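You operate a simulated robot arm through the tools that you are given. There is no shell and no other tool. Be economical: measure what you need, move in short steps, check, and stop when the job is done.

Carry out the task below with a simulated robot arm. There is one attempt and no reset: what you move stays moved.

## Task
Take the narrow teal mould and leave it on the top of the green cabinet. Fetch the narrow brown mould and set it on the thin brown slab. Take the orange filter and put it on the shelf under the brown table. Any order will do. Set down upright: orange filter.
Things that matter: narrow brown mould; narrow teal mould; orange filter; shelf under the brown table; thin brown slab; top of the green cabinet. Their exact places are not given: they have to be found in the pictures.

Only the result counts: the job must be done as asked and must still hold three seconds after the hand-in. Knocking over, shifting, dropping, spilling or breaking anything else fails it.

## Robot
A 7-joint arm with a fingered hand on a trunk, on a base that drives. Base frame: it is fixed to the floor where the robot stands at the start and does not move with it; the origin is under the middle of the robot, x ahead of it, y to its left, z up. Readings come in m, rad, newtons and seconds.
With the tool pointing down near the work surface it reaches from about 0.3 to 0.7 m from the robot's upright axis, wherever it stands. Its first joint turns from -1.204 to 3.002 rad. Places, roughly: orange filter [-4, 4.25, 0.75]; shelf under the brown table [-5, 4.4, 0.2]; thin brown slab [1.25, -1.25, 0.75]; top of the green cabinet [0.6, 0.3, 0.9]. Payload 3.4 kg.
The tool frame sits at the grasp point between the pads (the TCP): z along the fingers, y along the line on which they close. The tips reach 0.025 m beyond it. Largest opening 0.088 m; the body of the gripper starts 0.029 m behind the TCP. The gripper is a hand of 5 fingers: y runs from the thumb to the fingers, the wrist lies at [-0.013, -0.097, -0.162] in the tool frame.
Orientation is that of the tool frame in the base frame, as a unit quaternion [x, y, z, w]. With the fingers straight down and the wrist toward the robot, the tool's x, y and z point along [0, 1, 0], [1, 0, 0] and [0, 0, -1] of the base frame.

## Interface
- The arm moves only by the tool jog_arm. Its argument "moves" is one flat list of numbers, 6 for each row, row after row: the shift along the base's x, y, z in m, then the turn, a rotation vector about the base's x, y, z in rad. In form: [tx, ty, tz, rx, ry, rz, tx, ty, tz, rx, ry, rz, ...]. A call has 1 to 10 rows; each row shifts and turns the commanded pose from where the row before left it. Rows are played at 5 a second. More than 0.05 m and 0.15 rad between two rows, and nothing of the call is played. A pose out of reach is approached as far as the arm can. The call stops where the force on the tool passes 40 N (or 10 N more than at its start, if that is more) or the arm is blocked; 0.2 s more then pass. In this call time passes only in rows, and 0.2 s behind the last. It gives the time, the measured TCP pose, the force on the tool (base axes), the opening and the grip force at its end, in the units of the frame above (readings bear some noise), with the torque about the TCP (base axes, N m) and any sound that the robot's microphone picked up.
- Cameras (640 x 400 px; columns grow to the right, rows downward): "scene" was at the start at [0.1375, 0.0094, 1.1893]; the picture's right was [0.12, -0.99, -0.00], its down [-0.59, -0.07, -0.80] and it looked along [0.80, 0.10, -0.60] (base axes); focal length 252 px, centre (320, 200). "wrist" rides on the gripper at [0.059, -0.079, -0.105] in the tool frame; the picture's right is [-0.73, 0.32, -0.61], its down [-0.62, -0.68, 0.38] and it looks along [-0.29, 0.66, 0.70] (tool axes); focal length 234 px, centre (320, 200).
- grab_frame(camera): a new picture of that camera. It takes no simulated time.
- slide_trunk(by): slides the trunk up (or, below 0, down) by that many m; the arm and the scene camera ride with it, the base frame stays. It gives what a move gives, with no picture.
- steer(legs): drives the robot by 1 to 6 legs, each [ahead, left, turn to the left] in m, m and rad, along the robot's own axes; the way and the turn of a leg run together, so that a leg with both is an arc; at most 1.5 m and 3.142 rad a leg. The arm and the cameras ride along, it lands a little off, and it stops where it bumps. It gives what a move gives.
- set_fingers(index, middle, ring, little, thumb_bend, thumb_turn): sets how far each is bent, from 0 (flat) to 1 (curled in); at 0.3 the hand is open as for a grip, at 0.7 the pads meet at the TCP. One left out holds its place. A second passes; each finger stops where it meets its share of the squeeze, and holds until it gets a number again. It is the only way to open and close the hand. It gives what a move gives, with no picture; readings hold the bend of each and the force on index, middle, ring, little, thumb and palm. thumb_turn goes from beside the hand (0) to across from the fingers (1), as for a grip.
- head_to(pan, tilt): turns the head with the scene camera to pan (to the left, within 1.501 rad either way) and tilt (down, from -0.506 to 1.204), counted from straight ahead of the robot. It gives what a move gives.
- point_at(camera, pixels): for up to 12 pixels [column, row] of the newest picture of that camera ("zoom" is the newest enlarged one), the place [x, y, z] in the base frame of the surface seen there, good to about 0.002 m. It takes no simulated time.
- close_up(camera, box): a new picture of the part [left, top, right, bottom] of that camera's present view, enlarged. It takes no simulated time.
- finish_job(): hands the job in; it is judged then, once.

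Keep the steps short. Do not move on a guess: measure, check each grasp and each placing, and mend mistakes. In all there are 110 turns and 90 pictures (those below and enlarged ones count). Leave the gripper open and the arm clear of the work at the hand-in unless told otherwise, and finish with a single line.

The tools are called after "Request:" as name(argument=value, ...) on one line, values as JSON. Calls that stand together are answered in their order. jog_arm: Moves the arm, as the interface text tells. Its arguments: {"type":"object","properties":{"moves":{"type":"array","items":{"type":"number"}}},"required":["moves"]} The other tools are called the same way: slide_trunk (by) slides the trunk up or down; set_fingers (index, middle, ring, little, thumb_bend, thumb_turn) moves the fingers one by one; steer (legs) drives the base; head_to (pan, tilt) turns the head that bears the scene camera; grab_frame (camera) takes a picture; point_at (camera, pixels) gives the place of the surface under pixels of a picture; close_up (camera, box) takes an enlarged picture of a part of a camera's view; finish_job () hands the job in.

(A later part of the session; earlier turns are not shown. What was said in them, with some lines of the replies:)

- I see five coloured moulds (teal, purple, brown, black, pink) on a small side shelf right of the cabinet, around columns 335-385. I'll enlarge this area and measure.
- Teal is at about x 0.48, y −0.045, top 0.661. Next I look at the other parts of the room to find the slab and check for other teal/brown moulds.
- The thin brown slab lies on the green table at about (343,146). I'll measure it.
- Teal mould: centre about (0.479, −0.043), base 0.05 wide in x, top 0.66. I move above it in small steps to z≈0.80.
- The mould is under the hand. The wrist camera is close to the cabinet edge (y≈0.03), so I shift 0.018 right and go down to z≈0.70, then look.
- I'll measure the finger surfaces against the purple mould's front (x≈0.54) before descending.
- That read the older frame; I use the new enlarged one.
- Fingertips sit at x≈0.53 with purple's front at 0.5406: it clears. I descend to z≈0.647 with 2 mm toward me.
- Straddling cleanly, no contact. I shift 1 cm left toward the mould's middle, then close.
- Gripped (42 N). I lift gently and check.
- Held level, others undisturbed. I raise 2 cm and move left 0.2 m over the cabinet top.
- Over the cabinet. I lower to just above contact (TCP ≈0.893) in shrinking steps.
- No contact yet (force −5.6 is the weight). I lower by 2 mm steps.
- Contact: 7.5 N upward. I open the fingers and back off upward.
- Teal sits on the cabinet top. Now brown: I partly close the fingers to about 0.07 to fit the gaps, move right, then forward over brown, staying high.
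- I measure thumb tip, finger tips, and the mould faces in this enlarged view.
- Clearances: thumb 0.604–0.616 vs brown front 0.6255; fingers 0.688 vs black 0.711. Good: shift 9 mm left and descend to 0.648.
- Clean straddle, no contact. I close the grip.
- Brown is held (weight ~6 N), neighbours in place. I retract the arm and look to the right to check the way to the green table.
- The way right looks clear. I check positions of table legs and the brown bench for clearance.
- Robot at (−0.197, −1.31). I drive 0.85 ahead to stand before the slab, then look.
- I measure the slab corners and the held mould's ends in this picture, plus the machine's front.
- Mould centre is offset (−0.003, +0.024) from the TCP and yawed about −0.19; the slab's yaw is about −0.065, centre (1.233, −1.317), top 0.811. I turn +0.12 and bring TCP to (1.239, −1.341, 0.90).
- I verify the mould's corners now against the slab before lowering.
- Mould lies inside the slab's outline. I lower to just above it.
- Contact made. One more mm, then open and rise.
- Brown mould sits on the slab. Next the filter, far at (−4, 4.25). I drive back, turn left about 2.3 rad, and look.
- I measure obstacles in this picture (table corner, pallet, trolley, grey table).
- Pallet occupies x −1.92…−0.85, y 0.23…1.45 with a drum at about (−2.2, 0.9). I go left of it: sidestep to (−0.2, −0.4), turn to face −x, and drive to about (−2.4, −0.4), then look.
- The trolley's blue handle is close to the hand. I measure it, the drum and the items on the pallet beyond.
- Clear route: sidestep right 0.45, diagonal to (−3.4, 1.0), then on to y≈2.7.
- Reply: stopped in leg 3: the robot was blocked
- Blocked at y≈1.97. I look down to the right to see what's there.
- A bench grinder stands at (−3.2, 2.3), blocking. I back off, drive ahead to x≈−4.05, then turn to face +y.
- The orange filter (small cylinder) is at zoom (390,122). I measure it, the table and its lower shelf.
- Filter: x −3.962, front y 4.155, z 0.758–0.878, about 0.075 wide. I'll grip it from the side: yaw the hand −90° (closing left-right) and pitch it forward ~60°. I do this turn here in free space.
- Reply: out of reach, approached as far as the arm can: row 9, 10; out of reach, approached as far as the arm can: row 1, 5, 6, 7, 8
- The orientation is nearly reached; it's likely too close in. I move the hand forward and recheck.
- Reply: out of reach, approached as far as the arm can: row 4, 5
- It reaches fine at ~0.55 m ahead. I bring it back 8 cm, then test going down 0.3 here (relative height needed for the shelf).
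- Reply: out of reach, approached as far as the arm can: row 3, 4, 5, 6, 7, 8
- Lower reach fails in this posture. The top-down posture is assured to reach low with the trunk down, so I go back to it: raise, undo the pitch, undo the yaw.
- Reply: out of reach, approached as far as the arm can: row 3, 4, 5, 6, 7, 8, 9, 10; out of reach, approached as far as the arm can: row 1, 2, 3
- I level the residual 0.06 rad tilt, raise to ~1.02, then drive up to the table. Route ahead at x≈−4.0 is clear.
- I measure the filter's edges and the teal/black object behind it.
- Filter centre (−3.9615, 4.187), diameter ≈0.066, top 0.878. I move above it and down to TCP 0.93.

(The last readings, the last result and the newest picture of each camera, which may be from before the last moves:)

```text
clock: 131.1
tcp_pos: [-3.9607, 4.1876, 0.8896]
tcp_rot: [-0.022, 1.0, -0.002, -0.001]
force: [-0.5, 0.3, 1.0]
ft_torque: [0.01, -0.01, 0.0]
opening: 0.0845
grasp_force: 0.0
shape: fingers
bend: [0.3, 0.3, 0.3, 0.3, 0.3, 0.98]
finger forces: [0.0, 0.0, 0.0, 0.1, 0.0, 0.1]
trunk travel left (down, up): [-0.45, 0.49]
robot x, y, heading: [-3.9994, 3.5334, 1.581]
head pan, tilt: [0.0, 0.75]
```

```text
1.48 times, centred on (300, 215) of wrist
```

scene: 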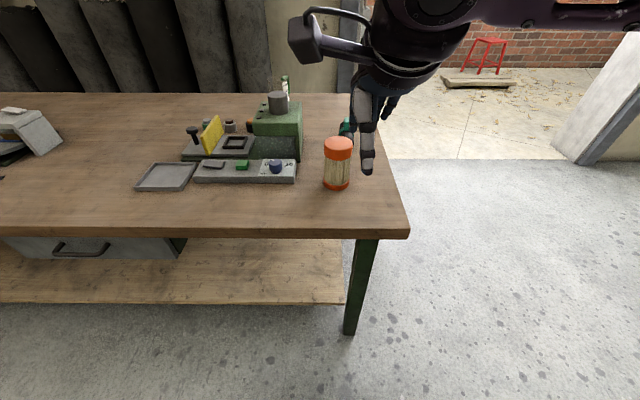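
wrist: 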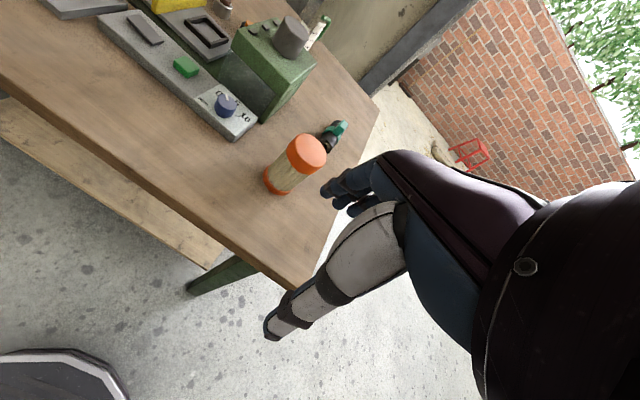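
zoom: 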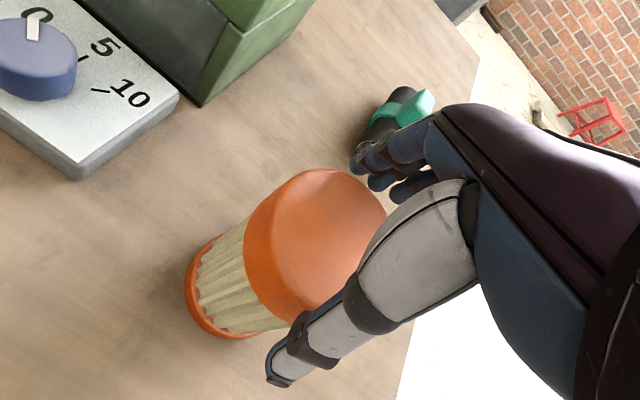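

Thumb in front, fingers behind, filter between. I descend to TCP 0.862 and close.

Request:
jog_arm(moves=[0, 0, -0.015, 0, 0, 0, 0, 0, -0.013, 0, 0, 0])

Request:
set_fingers(index=0.7, middle=0.7, ring=0.7, little=0.7, thumb_bend=0.7)

Request:
close_up(camera="wrist", box=[160, 80, 440, 350])

```text
clock: 131.7
tcp_pos: [-3.961, 4.1872, 0.8663]
tcp_rot: [-0.022, 1.0, 0.002, -0.001]
force: [-1.3, 4.1, 9.2]
ft_torque: [0.18, 0.07, -0.01]
opening: 0.0894
grasp_force: 5.1
shape: fingers
bend: [0.27, 0.3, 0.3, 0.3, 0.29, 0.98]
finger forces: [7.8, 0.1, 0.1, 0.1, 1.2, 0.1]
trunk travel left (down, up): [-0.45, 0.49]
robot x, y, heading: [-3.9994, 3.534, 1.58]
head pan, tilt: [0.0, 0.75]
```

```text
clock: 132.7
tcp_pos: [-3.9614, 4.1875, 0.864]
tcp_rot: [-0.022, 1.0, -0.001, 0.0]
force: [-0.7, 1.4, 14.7]
ft_torque: [0.81, -0.01, -0.02]
opening: 0.0659
grasp_force: 33.7
shape: fingers
bend: [0.26, 0.45, 0.52, 0.7, 0.57, 0.94]
finger forces: [18.9, 8.0, 7.1, 0.3, 33.3, 0.1]
trunk travel left (down, up): [-0.45, 0.49]
robot x, y, heading: [-3.9945, 3.5343, 1.58]
head pan, tilt: [0.0, 0.75]
```

```text
1.48 times, centred on (300, 215) of wrist
```

zoom: 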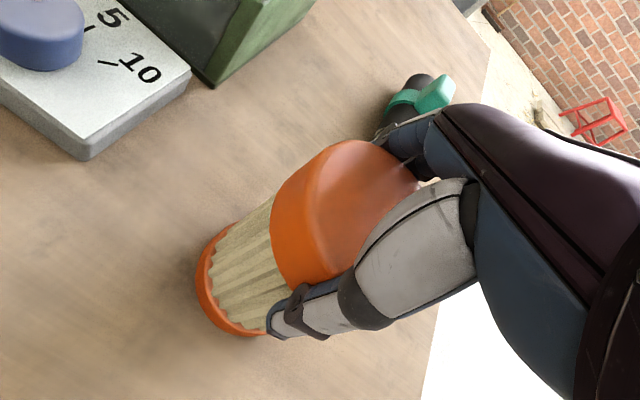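

The index rides on the cap's back edge and the little finger misses. I reopen wider, rise, and recheck the filter.

Request:
set_fingers(index=0.22, middle=0.22, ring=0.22, little=0.22, thumb_bend=0.25)

Request:
jog_arm(moves=[0, 0, 0.02, 0, 0, 0, 0, 0, 0.03, 0, 0, 0])

Request:
close_up(camera="scene", box=[280, 70, 420, 210])

```text
clock: 133.7
tcp_pos: [-3.9608, 4.1876, 0.8614]
tcp_rot: [-0.023, 1.0, -0.001, 0.0]
force: [-0.9, -0.5, 0.3]
ft_torque: [0.01, -0.02, 0.0]
opening: 0.0983
grasp_force: 0.2
shape: fingers
bend: [0.22, 0.22, 0.22, 0.22, 0.25, 0.97]
finger forces: [0.1, 0.0, 0.0, 0.0, 0.3, 0.0]
trunk travel left (down, up): [-0.45, 0.49]
robot x, y, heading: [-3.9995, 3.5366, 1.581]
head pan, tilt: [0.0, 0.75]
```

```text
clock: 134.3
tcp_pos: [-3.9619, 4.1857, 0.9135]
tcp_rot: [-0.023, 1.0, -0.002, 0.0]
force: [-0.7, -0.7, -0.6]
ft_torque: [-0.02, -0.04, 0.02]
opening: 0.098
grasp_force: 0.1
shape: fingers
bend: [0.22, 0.22, 0.22, 0.22, 0.25, 0.97]
finger forces: [0.0, 0.0, 0.0, 0.0, 0.0, 0.1]
trunk travel left (down, up): [-0.45, 0.49]
robot x, y, heading: [-3.995, 3.5349, 1.581]
head pan, tilt: [0.0, 0.75]
```

```text
2.86 times, centred on (350, 140) of scene
```

zoom: 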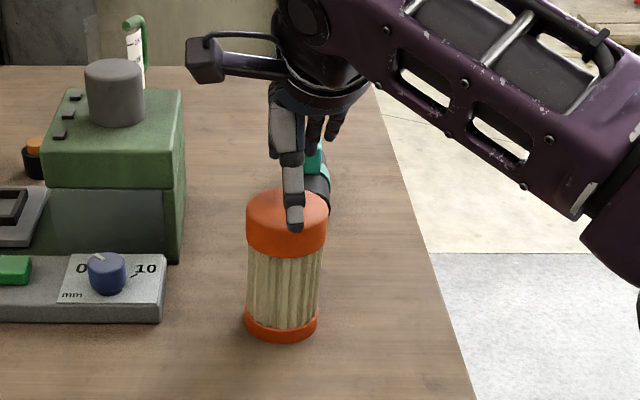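

Request:
point_at(camera="zoom", pixels=[[270, 245], [250, 215], [324, 215], [265, 225], [280, 335]])

Request:
close_up(camera="wrist", box=[160, 80, 440, 350])

```text
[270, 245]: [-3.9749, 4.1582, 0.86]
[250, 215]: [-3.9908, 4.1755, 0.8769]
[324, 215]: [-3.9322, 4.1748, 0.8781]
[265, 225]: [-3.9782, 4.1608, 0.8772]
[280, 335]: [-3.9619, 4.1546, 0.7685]
```

```text
1.48 times, centred on (300, 215) of wrist
```

zoom: 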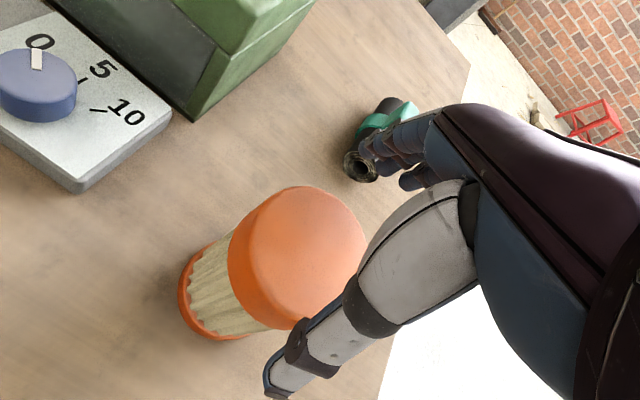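

Request:
point_at(camera="zoom", pixels=[[368, 155], [385, 165], [410, 180], [400, 140], [420, 155], [430, 135], [275, 380], [280, 390], [320, 340], [370, 290], [420, 230]])

```text
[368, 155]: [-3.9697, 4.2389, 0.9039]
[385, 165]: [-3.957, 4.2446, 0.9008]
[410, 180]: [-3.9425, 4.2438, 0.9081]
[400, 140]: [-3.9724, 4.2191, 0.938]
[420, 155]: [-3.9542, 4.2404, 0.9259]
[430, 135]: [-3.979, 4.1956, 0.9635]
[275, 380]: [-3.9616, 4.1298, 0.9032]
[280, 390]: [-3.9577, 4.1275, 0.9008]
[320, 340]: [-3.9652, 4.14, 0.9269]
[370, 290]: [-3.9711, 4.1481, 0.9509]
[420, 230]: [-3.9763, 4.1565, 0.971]
```

Filter hasn't moved. I shift the hand 8 mm left and descend to TCP 0.870, then close.

Request:
jog_arm(moves=[-0.008, 0.001, -0.02, 0, 0, 0, 0, 0, -0.015, 0, 0, 0, 0, 0, -0.008, 0, 0, 0])

Request:
set_fingers(index=0.7, middle=0.7, ring=0.7, little=0.7, thumb_bend=0.7)

Request:
close_up(camera="scene", box=[280, 70, 420, 210])

```text
clock: 135.1
tcp_pos: [-3.9682, 4.1883, 0.8684]
tcp_rot: [-0.023, 1.0, -0.002, 0.001]
force: [-0.8, 0.5, -0.2]
ft_torque: [0.02, -0.02, -0.01]
opening: 0.098
grasp_force: 0.1
shape: fingers
bend: [0.22, 0.22, 0.22, 0.22, 0.25, 0.97]
finger forces: [0.0, 0.1, 0.1, 0.0, 0.0, 0.0]
trunk travel left (down, up): [-0.45, 0.49]
robot x, y, heading: [-3.9932, 3.5319, 1.578]
head pan, tilt: [0.0, 0.75]
```

```text
clock: 136.1
tcp_pos: [-3.9701, 4.1874, 0.87]
tcp_rot: [-0.023, 1.0, -0.001, 0.0]
force: [-0.2, 2.5, 5.9]
ft_torque: [0.47, -0.12, 0.05]
opening: 0.0574
grasp_force: 34.7
shape: fingers
bend: [0.38, 0.46, 0.49, 0.65, 0.54, 0.92]
finger forces: [13.8, 8.3, 7.6, 4.3, 35.0, 0.0]
trunk travel left (down, up): [-0.45, 0.49]
robot x, y, heading: [-3.9938, 3.5346, 1.584]
head pan, tilt: [0.0, 0.75]
```

```text
2.86 times, centred on (350, 140) of scene
```

zoom: 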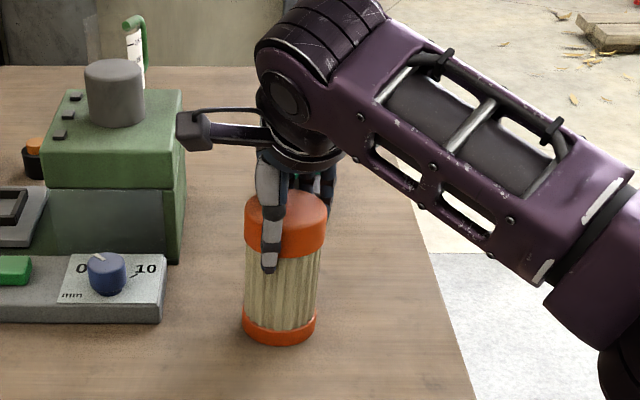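

All fingers in contact. I lift gently and check.

Request:
jog_arm(moves=[0, 0, 0.01, 0, 0, 0, 0, 0, 0.02, 0, 0, 0, 0, 0, 0.03, 0, 0, 0, 0, 0, 0.04, 0, 0, 0, 0, 0, 0.05, 0, 0, 0])

Request:
grab_frame(camera="scene")

Request:
grab_frame(camera="wrist")

```text
clock: 137.3
tcp_pos: [-3.9703, 4.1855, 1.0215]
tcp_rot: [-0.022, 1.0, -0.002, 0.0]
force: [0.4, 0.5, -2.3]
ft_torque: [0.02, 0.01, 0.0]
opening: 0.0567
grasp_force: 32.0
shape: fingers
bend: [0.38, 0.46, 0.5, 0.65, 0.54, 0.92]
finger forces: [12.0, 7.7, 7.5, 4.3, 33.2, 0.0]
trunk travel left (down, up): [-0.45, 0.49]
robot x, y, heading: [-4.0002, 3.5355, 1.582]
head pan, tilt: [0.0, 0.75]
```

```text
25 pictures are left
```

scene: 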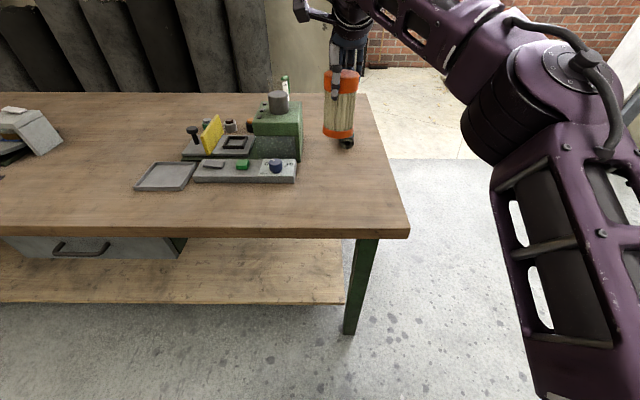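

```text
24 pictures are left
```

wrist: 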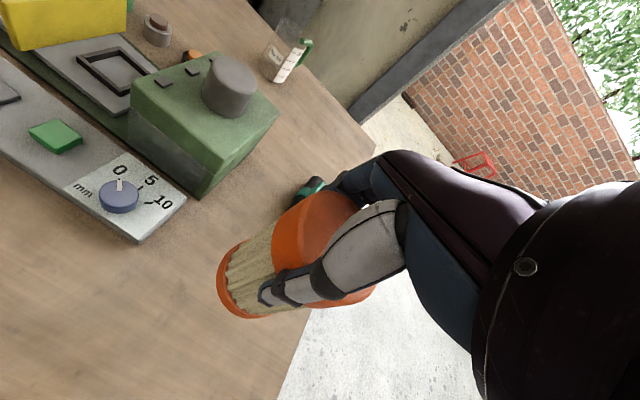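

Filter is held upright (bottom ≈ TCP −0.112). I back away 0.45, go left 0.2, then lower the trunk 0.45.

Request:
steer(legs=[[-0.45, 0, 0], [0, 0.2, 0]])

Request:
slide_trunk(by=-0.44)

Request:
jog_arm(moves=[0, -0.03, -0.04, 0, 0, 0, 0, -0.03, -0.04, 0, 0, 0, 0, -0.02, -0.045, 0, 0, 0, 0, 0, -0.045, 0, 0, 0, 0, 0, -0.04, 0, 0, 0])

Request:
head_to(pan=0.0, tilt=0.35)

Request:
grab_frame(camera="scene")

```text
clock: 141.2
tcp_pos: [-4.1681, 3.7326, 1.0192]
tcp_rot: [-0.026, 1.0, -0.001, 0.0]
force: [-1.0, -0.8, -3.2]
ft_torque: [-0.01, -0.02, 0.05]
opening: 0.0566
grasp_force: 31.3
shape: fingers
bend: [0.38, 0.46, 0.5, 0.65, 0.54, 0.92]
finger forces: [11.9, 7.8, 7.5, 4.3, 33.1, 0.1]
trunk travel left (down, up): [-0.45, 0.49]
robot x, y, heading: [-4.1901, 3.0762, 1.587]
head pan, tilt: [0.0, 0.75]
```

```text
refused: -0.44 is not a number from -0.4 to 0.4
```

```text
clock: 142.4
tcp_pos: [-4.1663, 3.6527, 0.809]
tcp_rot: [-0.026, 1.0, -0.003, 0.0]
force: [0.5, -0.1, -2.3]
ft_torque: [0.01, 0.0, 0.01]
opening: 0.0564
grasp_force: 31.8
shape: fingers
bend: [0.38, 0.46, 0.5, 0.65, 0.54, 0.92]
finger forces: [11.8, 7.6, 7.5, 4.2, 32.5, 0.1]
trunk travel left (down, up): [-0.45, 0.49]
robot x, y, heading: [-4.1925, 3.0835, 1.586]
head pan, tilt: [0.0, 0.75]
```

```text
clock: 143.2
tcp_pos: [-4.1666, 3.6521, 0.8113]
tcp_rot: [-0.026, 1.0, -0.002, 0.0]
force: [-0.3, 0.1, -2.6]
ft_torque: [0.01, 0.03, 0.01]
opening: 0.0564
grasp_force: 31.6
shape: fingers
bend: [0.38, 0.46, 0.5, 0.65, 0.54, 0.92]
finger forces: [11.9, 7.8, 7.5, 4.3, 32.5, 0.1]
trunk travel left (down, up): [-0.45, 0.49]
robot x, y, heading: [-4.1911, 3.078, 1.586]
head pan, tilt: [0.0, 0.351]
```

```text
23 pictures are left
```

scene: 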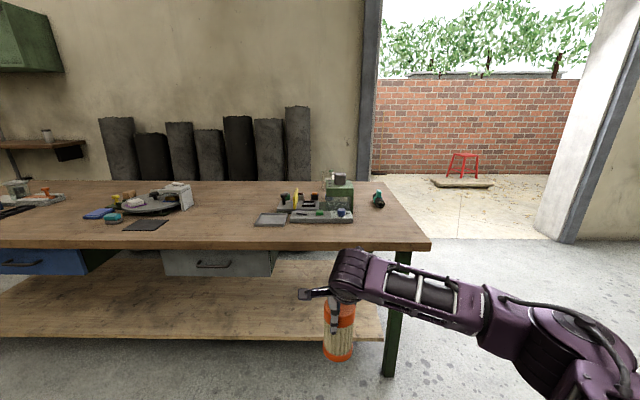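

Request:
slide_trunk(by=-0.4)

Request:
slide_trunk(by=-0.045)

Request:
jog_arm(moves=[0, 0, -0.03, 0, 0, -0.03, 0, 0, -0.015, 0, 0, -0.02])

Request:
grab_frame(camera="scene")

```text
clock: 147.1
tcp_pos: [-4.1671, 3.6521, 0.4098]
tcp_rot: [-0.025, 1.0, -0.002, 0.0]
force: [0.3, 0.3, -2.0]
ft_torque: [0.01, 0.02, 0.01]
opening: 0.0566
grasp_force: 31.0
shape: fingers
bend: [0.38, 0.47, 0.5, 0.65, 0.54, 0.92]
finger forces: [11.7, 7.6, 7.5, 4.3, 32.3, 0.0]
trunk travel left (down, up): [-0.05, 0.89]
robot x, y, heading: [-4.1944, 3.0849, 1.587]
head pan, tilt: [0.0, 0.351]
```

```text
clock: 148.0
tcp_pos: [-4.1659, 3.6522, 0.3649]
tcp_rot: [-0.025, 1.0, -0.001, 0.0]
force: [0.7, -0.2, -1.4]
ft_torque: [-0.01, 0.06, 0.03]
opening: 0.0563
grasp_force: 31.5
shape: fingers
bend: [0.38, 0.47, 0.5, 0.65, 0.54, 0.92]
finger forces: [11.9, 7.5, 7.5, 4.4, 32.3, 0.0]
trunk travel left (down, up): [-0.005, 0.935]
robot x, y, heading: [-4.1909, 3.0784, 1.582]
head pan, tilt: [0.0, 0.351]
```

```text
clock: 148.6
tcp_pos: [-4.1676, 3.6516, 0.3205]
tcp_rot: [0.0, 1.0, -0.002, 0.0]
force: [-0.6, -0.4, -2.1]
ft_torque: [0.01, -0.02, 0.0]
opening: 0.0564
grasp_force: 31.9
shape: fingers
bend: [0.38, 0.47, 0.5, 0.65, 0.54, 0.92]
finger forces: [11.6, 7.6, 7.5, 4.2, 32.1, 0.1]
trunk travel left (down, up): [-0.005, 0.935]
robot x, y, heading: [-4.1896, 3.0796, 1.588]
head pan, tilt: [0.0, 0.351]
```

```text
22 pictures are left
```

scene: 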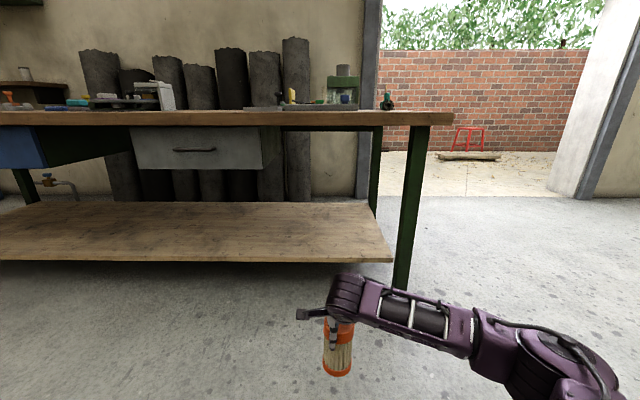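

I measure the shelf, leg, table underside, filter bottom and the arm's top/elbow for clearance.

Request:
point_at(camera="scene", pixels=[[385, 258], [330, 255], [365, 205], [398, 270], [330, 121], [200, 168], [338, 374], [338, 325], [345, 285], [420, 290], [500, 335], [560, 345]])

Request:
close_up(camera="scene", box=[290, 90, 470, 400])

```text
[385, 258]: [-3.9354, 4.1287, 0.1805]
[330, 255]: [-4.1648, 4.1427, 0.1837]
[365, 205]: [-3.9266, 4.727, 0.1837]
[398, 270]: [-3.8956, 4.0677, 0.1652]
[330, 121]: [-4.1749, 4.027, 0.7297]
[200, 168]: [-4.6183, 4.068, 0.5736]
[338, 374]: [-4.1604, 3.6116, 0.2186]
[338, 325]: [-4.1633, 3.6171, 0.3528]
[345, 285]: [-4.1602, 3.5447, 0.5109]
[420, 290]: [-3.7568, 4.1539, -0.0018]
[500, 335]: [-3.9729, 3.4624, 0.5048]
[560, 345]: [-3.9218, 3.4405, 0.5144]
```

```text
1.29 times, centred on (380, 245) of scene
```

zoom: 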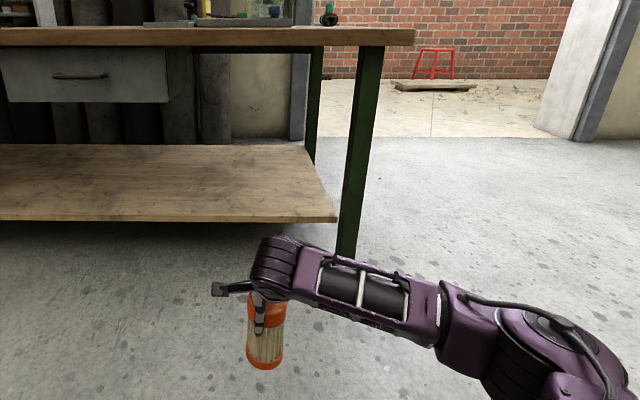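

Forearm top ≈0.55 is below table underside (~0.70), but the elbow would come near the leg (−3.9, 4.06). I turn the robot −0.355 rad and shift left so the elbow stays clear, stopping short of the shelf.

Request:
steer(legs=[[0, 0, -0.355], [0.258, 0.378, 0]])

Request:
head_to(pan=0.2, tilt=0.5)

Request:
grab_frame(camera="scene")

```text
clock: 152.4
tcp_pos: [-4.243, 3.9732, 0.32]
tcp_rot: [0.175, 0.984, -0.001, 0.0]
force: [0.7, -0.1, -2.3]
ft_torque: [0.0, 0.01, 0.01]
opening: 0.0561
grasp_force: 31.0
shape: fingers
bend: [0.39, 0.47, 0.5, 0.65, 0.55, 0.92]
finger forces: [11.6, 7.6, 7.6, 4.3, 31.7, 0.0]
trunk travel left (down, up): [-0.005, 0.935]
robot x, y, heading: [-4.4635, 3.4457, 1.236]
head pan, tilt: [0.0, 0.351]
```

```text
clock: 153.1
tcp_pos: [-4.2417, 3.9738, 0.32]
tcp_rot: [0.175, 0.985, -0.001, 0.0]
force: [-0.3, -0.6, -3.1]
ft_torque: [0.01, 0.01, 0.01]
opening: 0.056
grasp_force: 31.3
shape: fingers
bend: [0.39, 0.47, 0.5, 0.65, 0.55, 0.92]
finger forces: [11.6, 7.6, 7.5, 4.3, 31.8, 0.0]
trunk travel left (down, up): [-0.005, 0.935]
robot x, y, heading: [-4.4626, 3.4451, 1.233]
head pan, tilt: [0.201, 0.499]
```

```text
20 pictures are left
```

scene: 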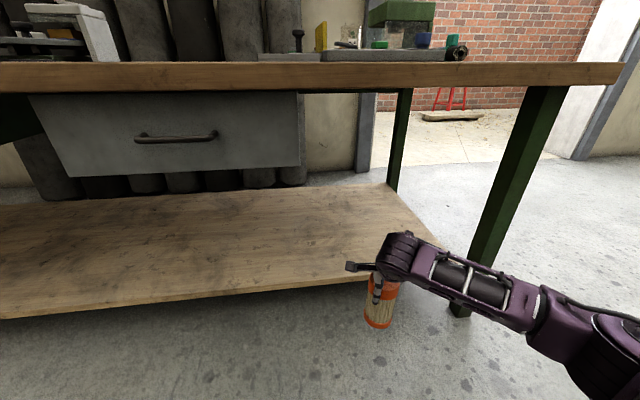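

Clear so far: filter bottom ≈0.208 over shelf 0.184. I drive 0.15 in +y.

Request:
steer(legs=[[0.1415, 0.05, 0]])

Request:
grab_frame(camera="scene")

```text
clock: 154.5
tcp_pos: [-4.2415, 4.1214, 0.3204]
tcp_rot: [0.176, 0.984, -0.002, 0.0]
force: [-0.3, 0.4, -1.7]
ft_torque: [0.01, 0.02, 0.0]
opening: 0.0562
grasp_force: 31.3
shape: fingers
bend: [0.39, 0.47, 0.5, 0.65, 0.55, 0.92]
finger forces: [11.7, 7.6, 7.4, 4.3, 31.9, 0.0]
trunk travel left (down, up): [-0.005, 0.935]
robot x, y, heading: [-4.4615, 3.5952, 1.23]
head pan, tilt: [0.201, 0.499]
```

```text
19 pictures are left
```

scene: 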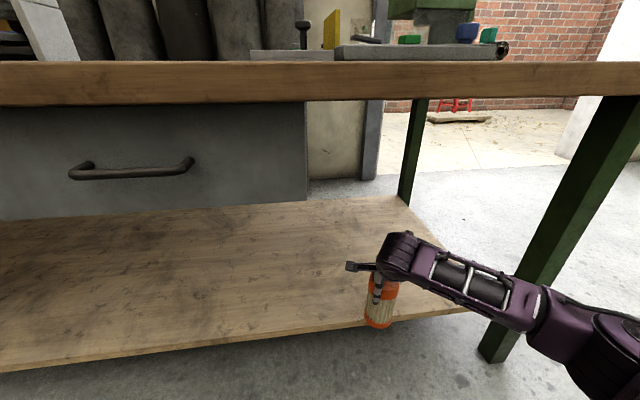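

I extend the arm 0.08 in +y, over the shelf, and check.

Request:
jog_arm(moves=[0, 0.03, 0, 0, 0, 0, 0, 0.03, 0, 0, 0, 0, 0, 0.02, 0, 0, 0, 0])

Request:
close_up(camera="scene", box=[320, 200, 480, 350])

Request:
grab_frame(camera="wrist")

```text
clock: 155.3
tcp_pos: [-4.2411, 4.2032, 0.3203]
tcp_rot: [0.175, 0.985, -0.002, 0.001]
force: [-1.1, 0.0, -2.3]
ft_torque: [-0.01, -0.02, -0.01]
opening: 0.0561
grasp_force: 31.4
shape: fingers
bend: [0.39, 0.47, 0.5, 0.65, 0.55, 0.92]
finger forces: [11.5, 7.5, 7.5, 4.3, 31.5, 0.0]
trunk travel left (down, up): [-0.005, 0.935]
robot x, y, heading: [-4.4631, 3.5968, 1.233]
head pan, tilt: [0.201, 0.499]
```

```text
2.67 times, centred on (400, 275) of scene
```

zoom: 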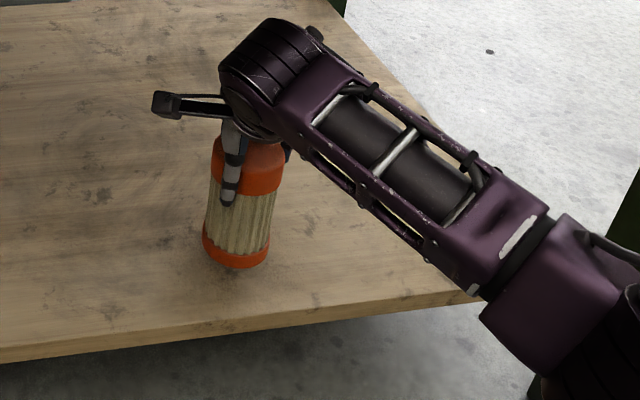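

```text
17 pictures are left
```

wrist: 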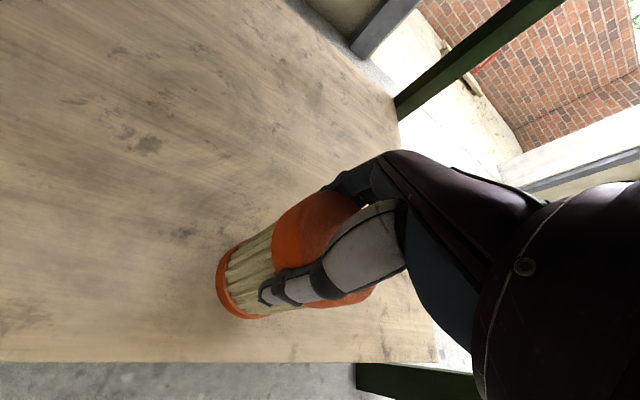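

Filter is over the shelf, inside the front edge. I lower in small steps.

Request:
jog_arm(moves=[0, 0, -0.01, 0, 0, 0, 0, 0, -0.008, 0, 0, 0, 0, 0, -0.003, 0, 0, 0])

Request:
jog_arm(moves=[0, 0, -0.002, 0, 0, 0])

```text
clock: 156.1
tcp_pos: [-4.2414, 4.2019, 0.3]
tcp_rot: [0.175, 0.985, -0.001, 0.0]
force: [0.2, -0.1, -2.4]
ft_torque: [0.03, 0.05, 0.0]
opening: 0.0561
grasp_force: 31.3
shape: fingers
bend: [0.39, 0.47, 0.5, 0.65, 0.55, 0.92]
finger forces: [11.5, 7.5, 7.3, 4.3, 31.4, 0.0]
trunk travel left (down, up): [-0.005, 0.935]
robot x, y, heading: [-4.4642, 3.5957, 1.232]
head pan, tilt: [0.201, 0.499]
```

```text
clock: 156.5
tcp_pos: [-4.2415, 4.203, 0.2977]
tcp_rot: [0.175, 0.984, -0.001, 0.0]
force: [-0.6, -0.5, -2.7]
ft_torque: [-0.02, -0.01, 0.01]
opening: 0.0559
grasp_force: 31.2
shape: fingers
bend: [0.39, 0.47, 0.5, 0.65, 0.55, 0.92]
finger forces: [11.6, 7.5, 7.4, 4.3, 31.3, 0.0]
trunk travel left (down, up): [-0.005, 0.935]
robot x, y, heading: [-4.463, 3.5952, 1.24]
head pan, tilt: [0.201, 0.499]
```

Request:
jog_arm(moves=[0, 0, -0.002, 0, 0, 0])

Request:
jog_arm(moves=[0, 0, -0.0015, 0, 0, 0])

```text
clock: 156.9
tcp_pos: [-4.2419, 4.202, 0.2959]
tcp_rot: [0.175, 0.985, -0.002, -0.001]
force: [-1.8, 0.1, 0.0]
ft_torque: [0.03, 0.03, 0.0]
opening: 0.0559
grasp_force: 31.9
shape: fingers
bend: [0.39, 0.47, 0.5, 0.65, 0.55, 0.92]
finger forces: [11.6, 7.4, 7.4, 4.4, 32.2, 0.0]
trunk travel left (down, up): [-0.005, 0.935]
robot x, y, heading: [-4.4648, 3.5918, 1.232]
head pan, tilt: [0.201, 0.499]
```

```text
clock: 157.3
tcp_pos: [-4.2428, 4.2031, 0.2961]
tcp_rot: [0.174, 0.985, 0.0, 0.0]
force: [-0.4, -0.6, 4.8]
ft_torque: [0.03, -0.09, -0.03]
opening: 0.0559
grasp_force: 31.7
shape: fingers
bend: [0.39, 0.47, 0.5, 0.65, 0.55, 0.92]
finger forces: [11.6, 7.4, 7.6, 4.3, 32.9, 0.0]
trunk travel left (down, up): [-0.005, 0.935]
robot x, y, heading: [-4.4633, 3.5966, 1.237]
head pan, tilt: [0.201, 0.499]
```

Contact (4.8 N up). I open the hand and check.

Request:
set_fingers(index=0.22, middle=0.22, ring=0.22, little=0.22, thumb_bend=0.25)

Request:
jog_arm(moves=[0, 0, 0.015, 0, 0, 0, 0, 0, 0.02, 0, 0, 0])

Request:
close_up(camera="scene", box=[320, 200, 480, 350])

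Request:
close_up(camera="wrist", box=[160, 100, 440, 370])

```text
clock: 158.3
tcp_pos: [-4.2403, 4.2035, 0.2943]
tcp_rot: [0.175, 0.985, -0.002, 0.0]
force: [-0.3, -0.2, -0.4]
ft_torque: [-0.03, -0.02, 0.0]
opening: 0.0975
grasp_force: 0.2
shape: fingers
bend: [0.22, 0.22, 0.22, 0.22, 0.25, 0.97]
finger forces: [0.0, 0.1, 0.0, 0.0, 0.0, 0.0]
trunk travel left (down, up): [-0.005, 0.935]
robot x, y, heading: [-4.4599, 3.5958, 1.235]
head pan, tilt: [0.201, 0.499]
```

```text
clock: 158.9
tcp_pos: [-4.2401, 4.2016, 0.3304]
tcp_rot: [0.175, 0.985, -0.002, -0.001]
force: [-0.1, 0.0, -0.8]
ft_torque: [-0.02, 0.01, -0.01]
opening: 0.0978
grasp_force: 0.0
shape: fingers
bend: [0.22, 0.22, 0.22, 0.22, 0.25, 0.97]
finger forces: [0.1, 0.0, 0.0, 0.0, 0.0, 0.0]
trunk travel left (down, up): [-0.005, 0.935]
robot x, y, heading: [-4.4626, 3.5954, 1.238]
head pan, tilt: [0.201, 0.499]
```

```text
2.67 times, centred on (400, 275) of scene
```

zoom: 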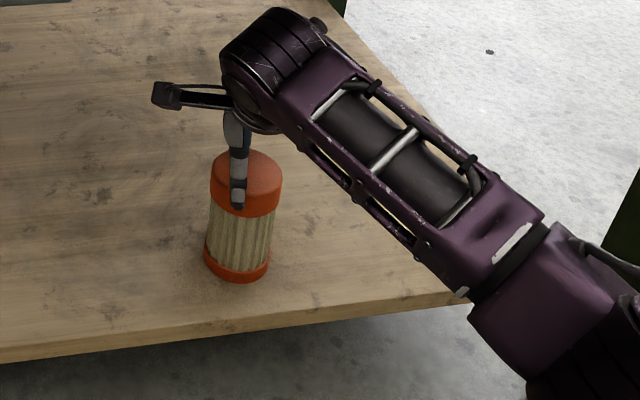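

```text
1.48 times, centred on (300, 235) of wrist
```

zoom: 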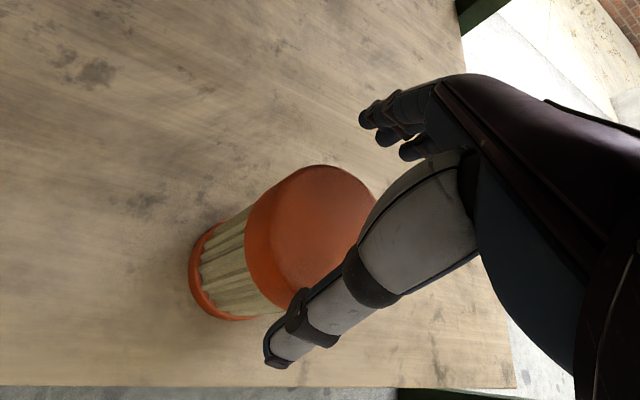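

Standing upright. I rise 4.5 cm (hand then clears the filter's top 0.304 and stays below the tabletop), then back the robot straight out.

Request:
jog_arm(moves=[0, 0, 0.025, 0, 0, 0, 0, 0, 0.02, 0, 0, 0])

Request:
close_up(camera="scene", box=[280, 60, 520, 350])

```text
clock: 159.5
tcp_pos: [-4.2423, 4.2033, 0.375]
tcp_rot: [0.175, 0.984, -0.002, 0.0]
force: [-0.4, -0.7, 0.5]
ft_torque: [-0.01, -0.01, -0.01]
opening: 0.0975
grasp_force: 0.0
shape: fingers
bend: [0.22, 0.22, 0.22, 0.22, 0.25, 0.97]
finger forces: [0.0, 0.0, 0.0, 0.0, 0.0, 0.0]
trunk travel left (down, up): [-0.005, 0.935]
robot x, y, heading: [-4.4657, 3.5927, 1.236]
head pan, tilt: [0.201, 0.499]
```

```text
1.38 times, centred on (400, 205) of scene
```

zoom: 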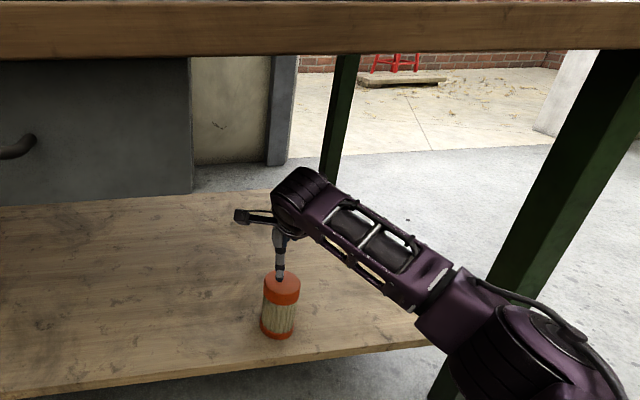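

Hand is free above the filter. I back out 0.5 m in −y.

Request:
steer(legs=[[-0.471, -0.167, 0]])

Request:
grab_frame(camera="scene")

Request:
slide_trunk(by=0.4)

```text
clock: 162.4
tcp_pos: [-4.2383, 3.7083, 0.3728]
tcp_rot: [0.173, 0.985, -0.002, 0.0]
force: [0.2, 0.2, -0.2]
ft_torque: [0.0, 0.02, 0.0]
opening: 0.0975
grasp_force: 0.0
shape: fingers
bend: [0.22, 0.22, 0.22, 0.22, 0.25, 0.97]
finger forces: [0.0, 0.0, 0.1, 0.0, 0.0, 0.0]
trunk travel left (down, up): [-0.005, 0.935]
robot x, y, heading: [-4.4591, 3.0998, 1.238]
head pan, tilt: [0.201, 0.499]
```

```text
13 pictures are left
```

scene: 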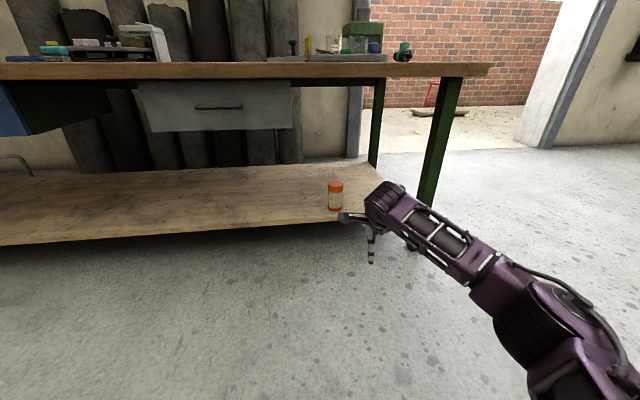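

```text
clock: 166.2
tcp_pos: [-4.2384, 3.7086, 0.775]
tcp_rot: [0.174, 0.985, -0.002, -0.001]
force: [-0.6, 0.2, -0.2]
ft_torque: [-0.01, 0.02, -0.01]
opening: 0.0976
grasp_force: 0.0
shape: fingers
bend: [0.22, 0.22, 0.22, 0.22, 0.25, 0.97]
finger forces: [0.0, 0.0, 0.0, 0.0, 0.0, 0.0]
trunk travel left (down, up): [-0.405, 0.535]
robot x, y, heading: [-4.4586, 3.1023, 1.241]
head pan, tilt: [0.201, 0.499]
```

The filter stands upright on the shelf, both moulds were seen in place, and the hand is open and clear. I hand in.

Request:
finish_job()

```text
The job is handed in.
```

I handed in the job with the teal mould on the green cabinet, the brown mould on the thin brown slab, and the orange filter upright on the shelf under the brown table; the base bumped a bench grinder on the way, which looked undisturbed in the picture afterwards.
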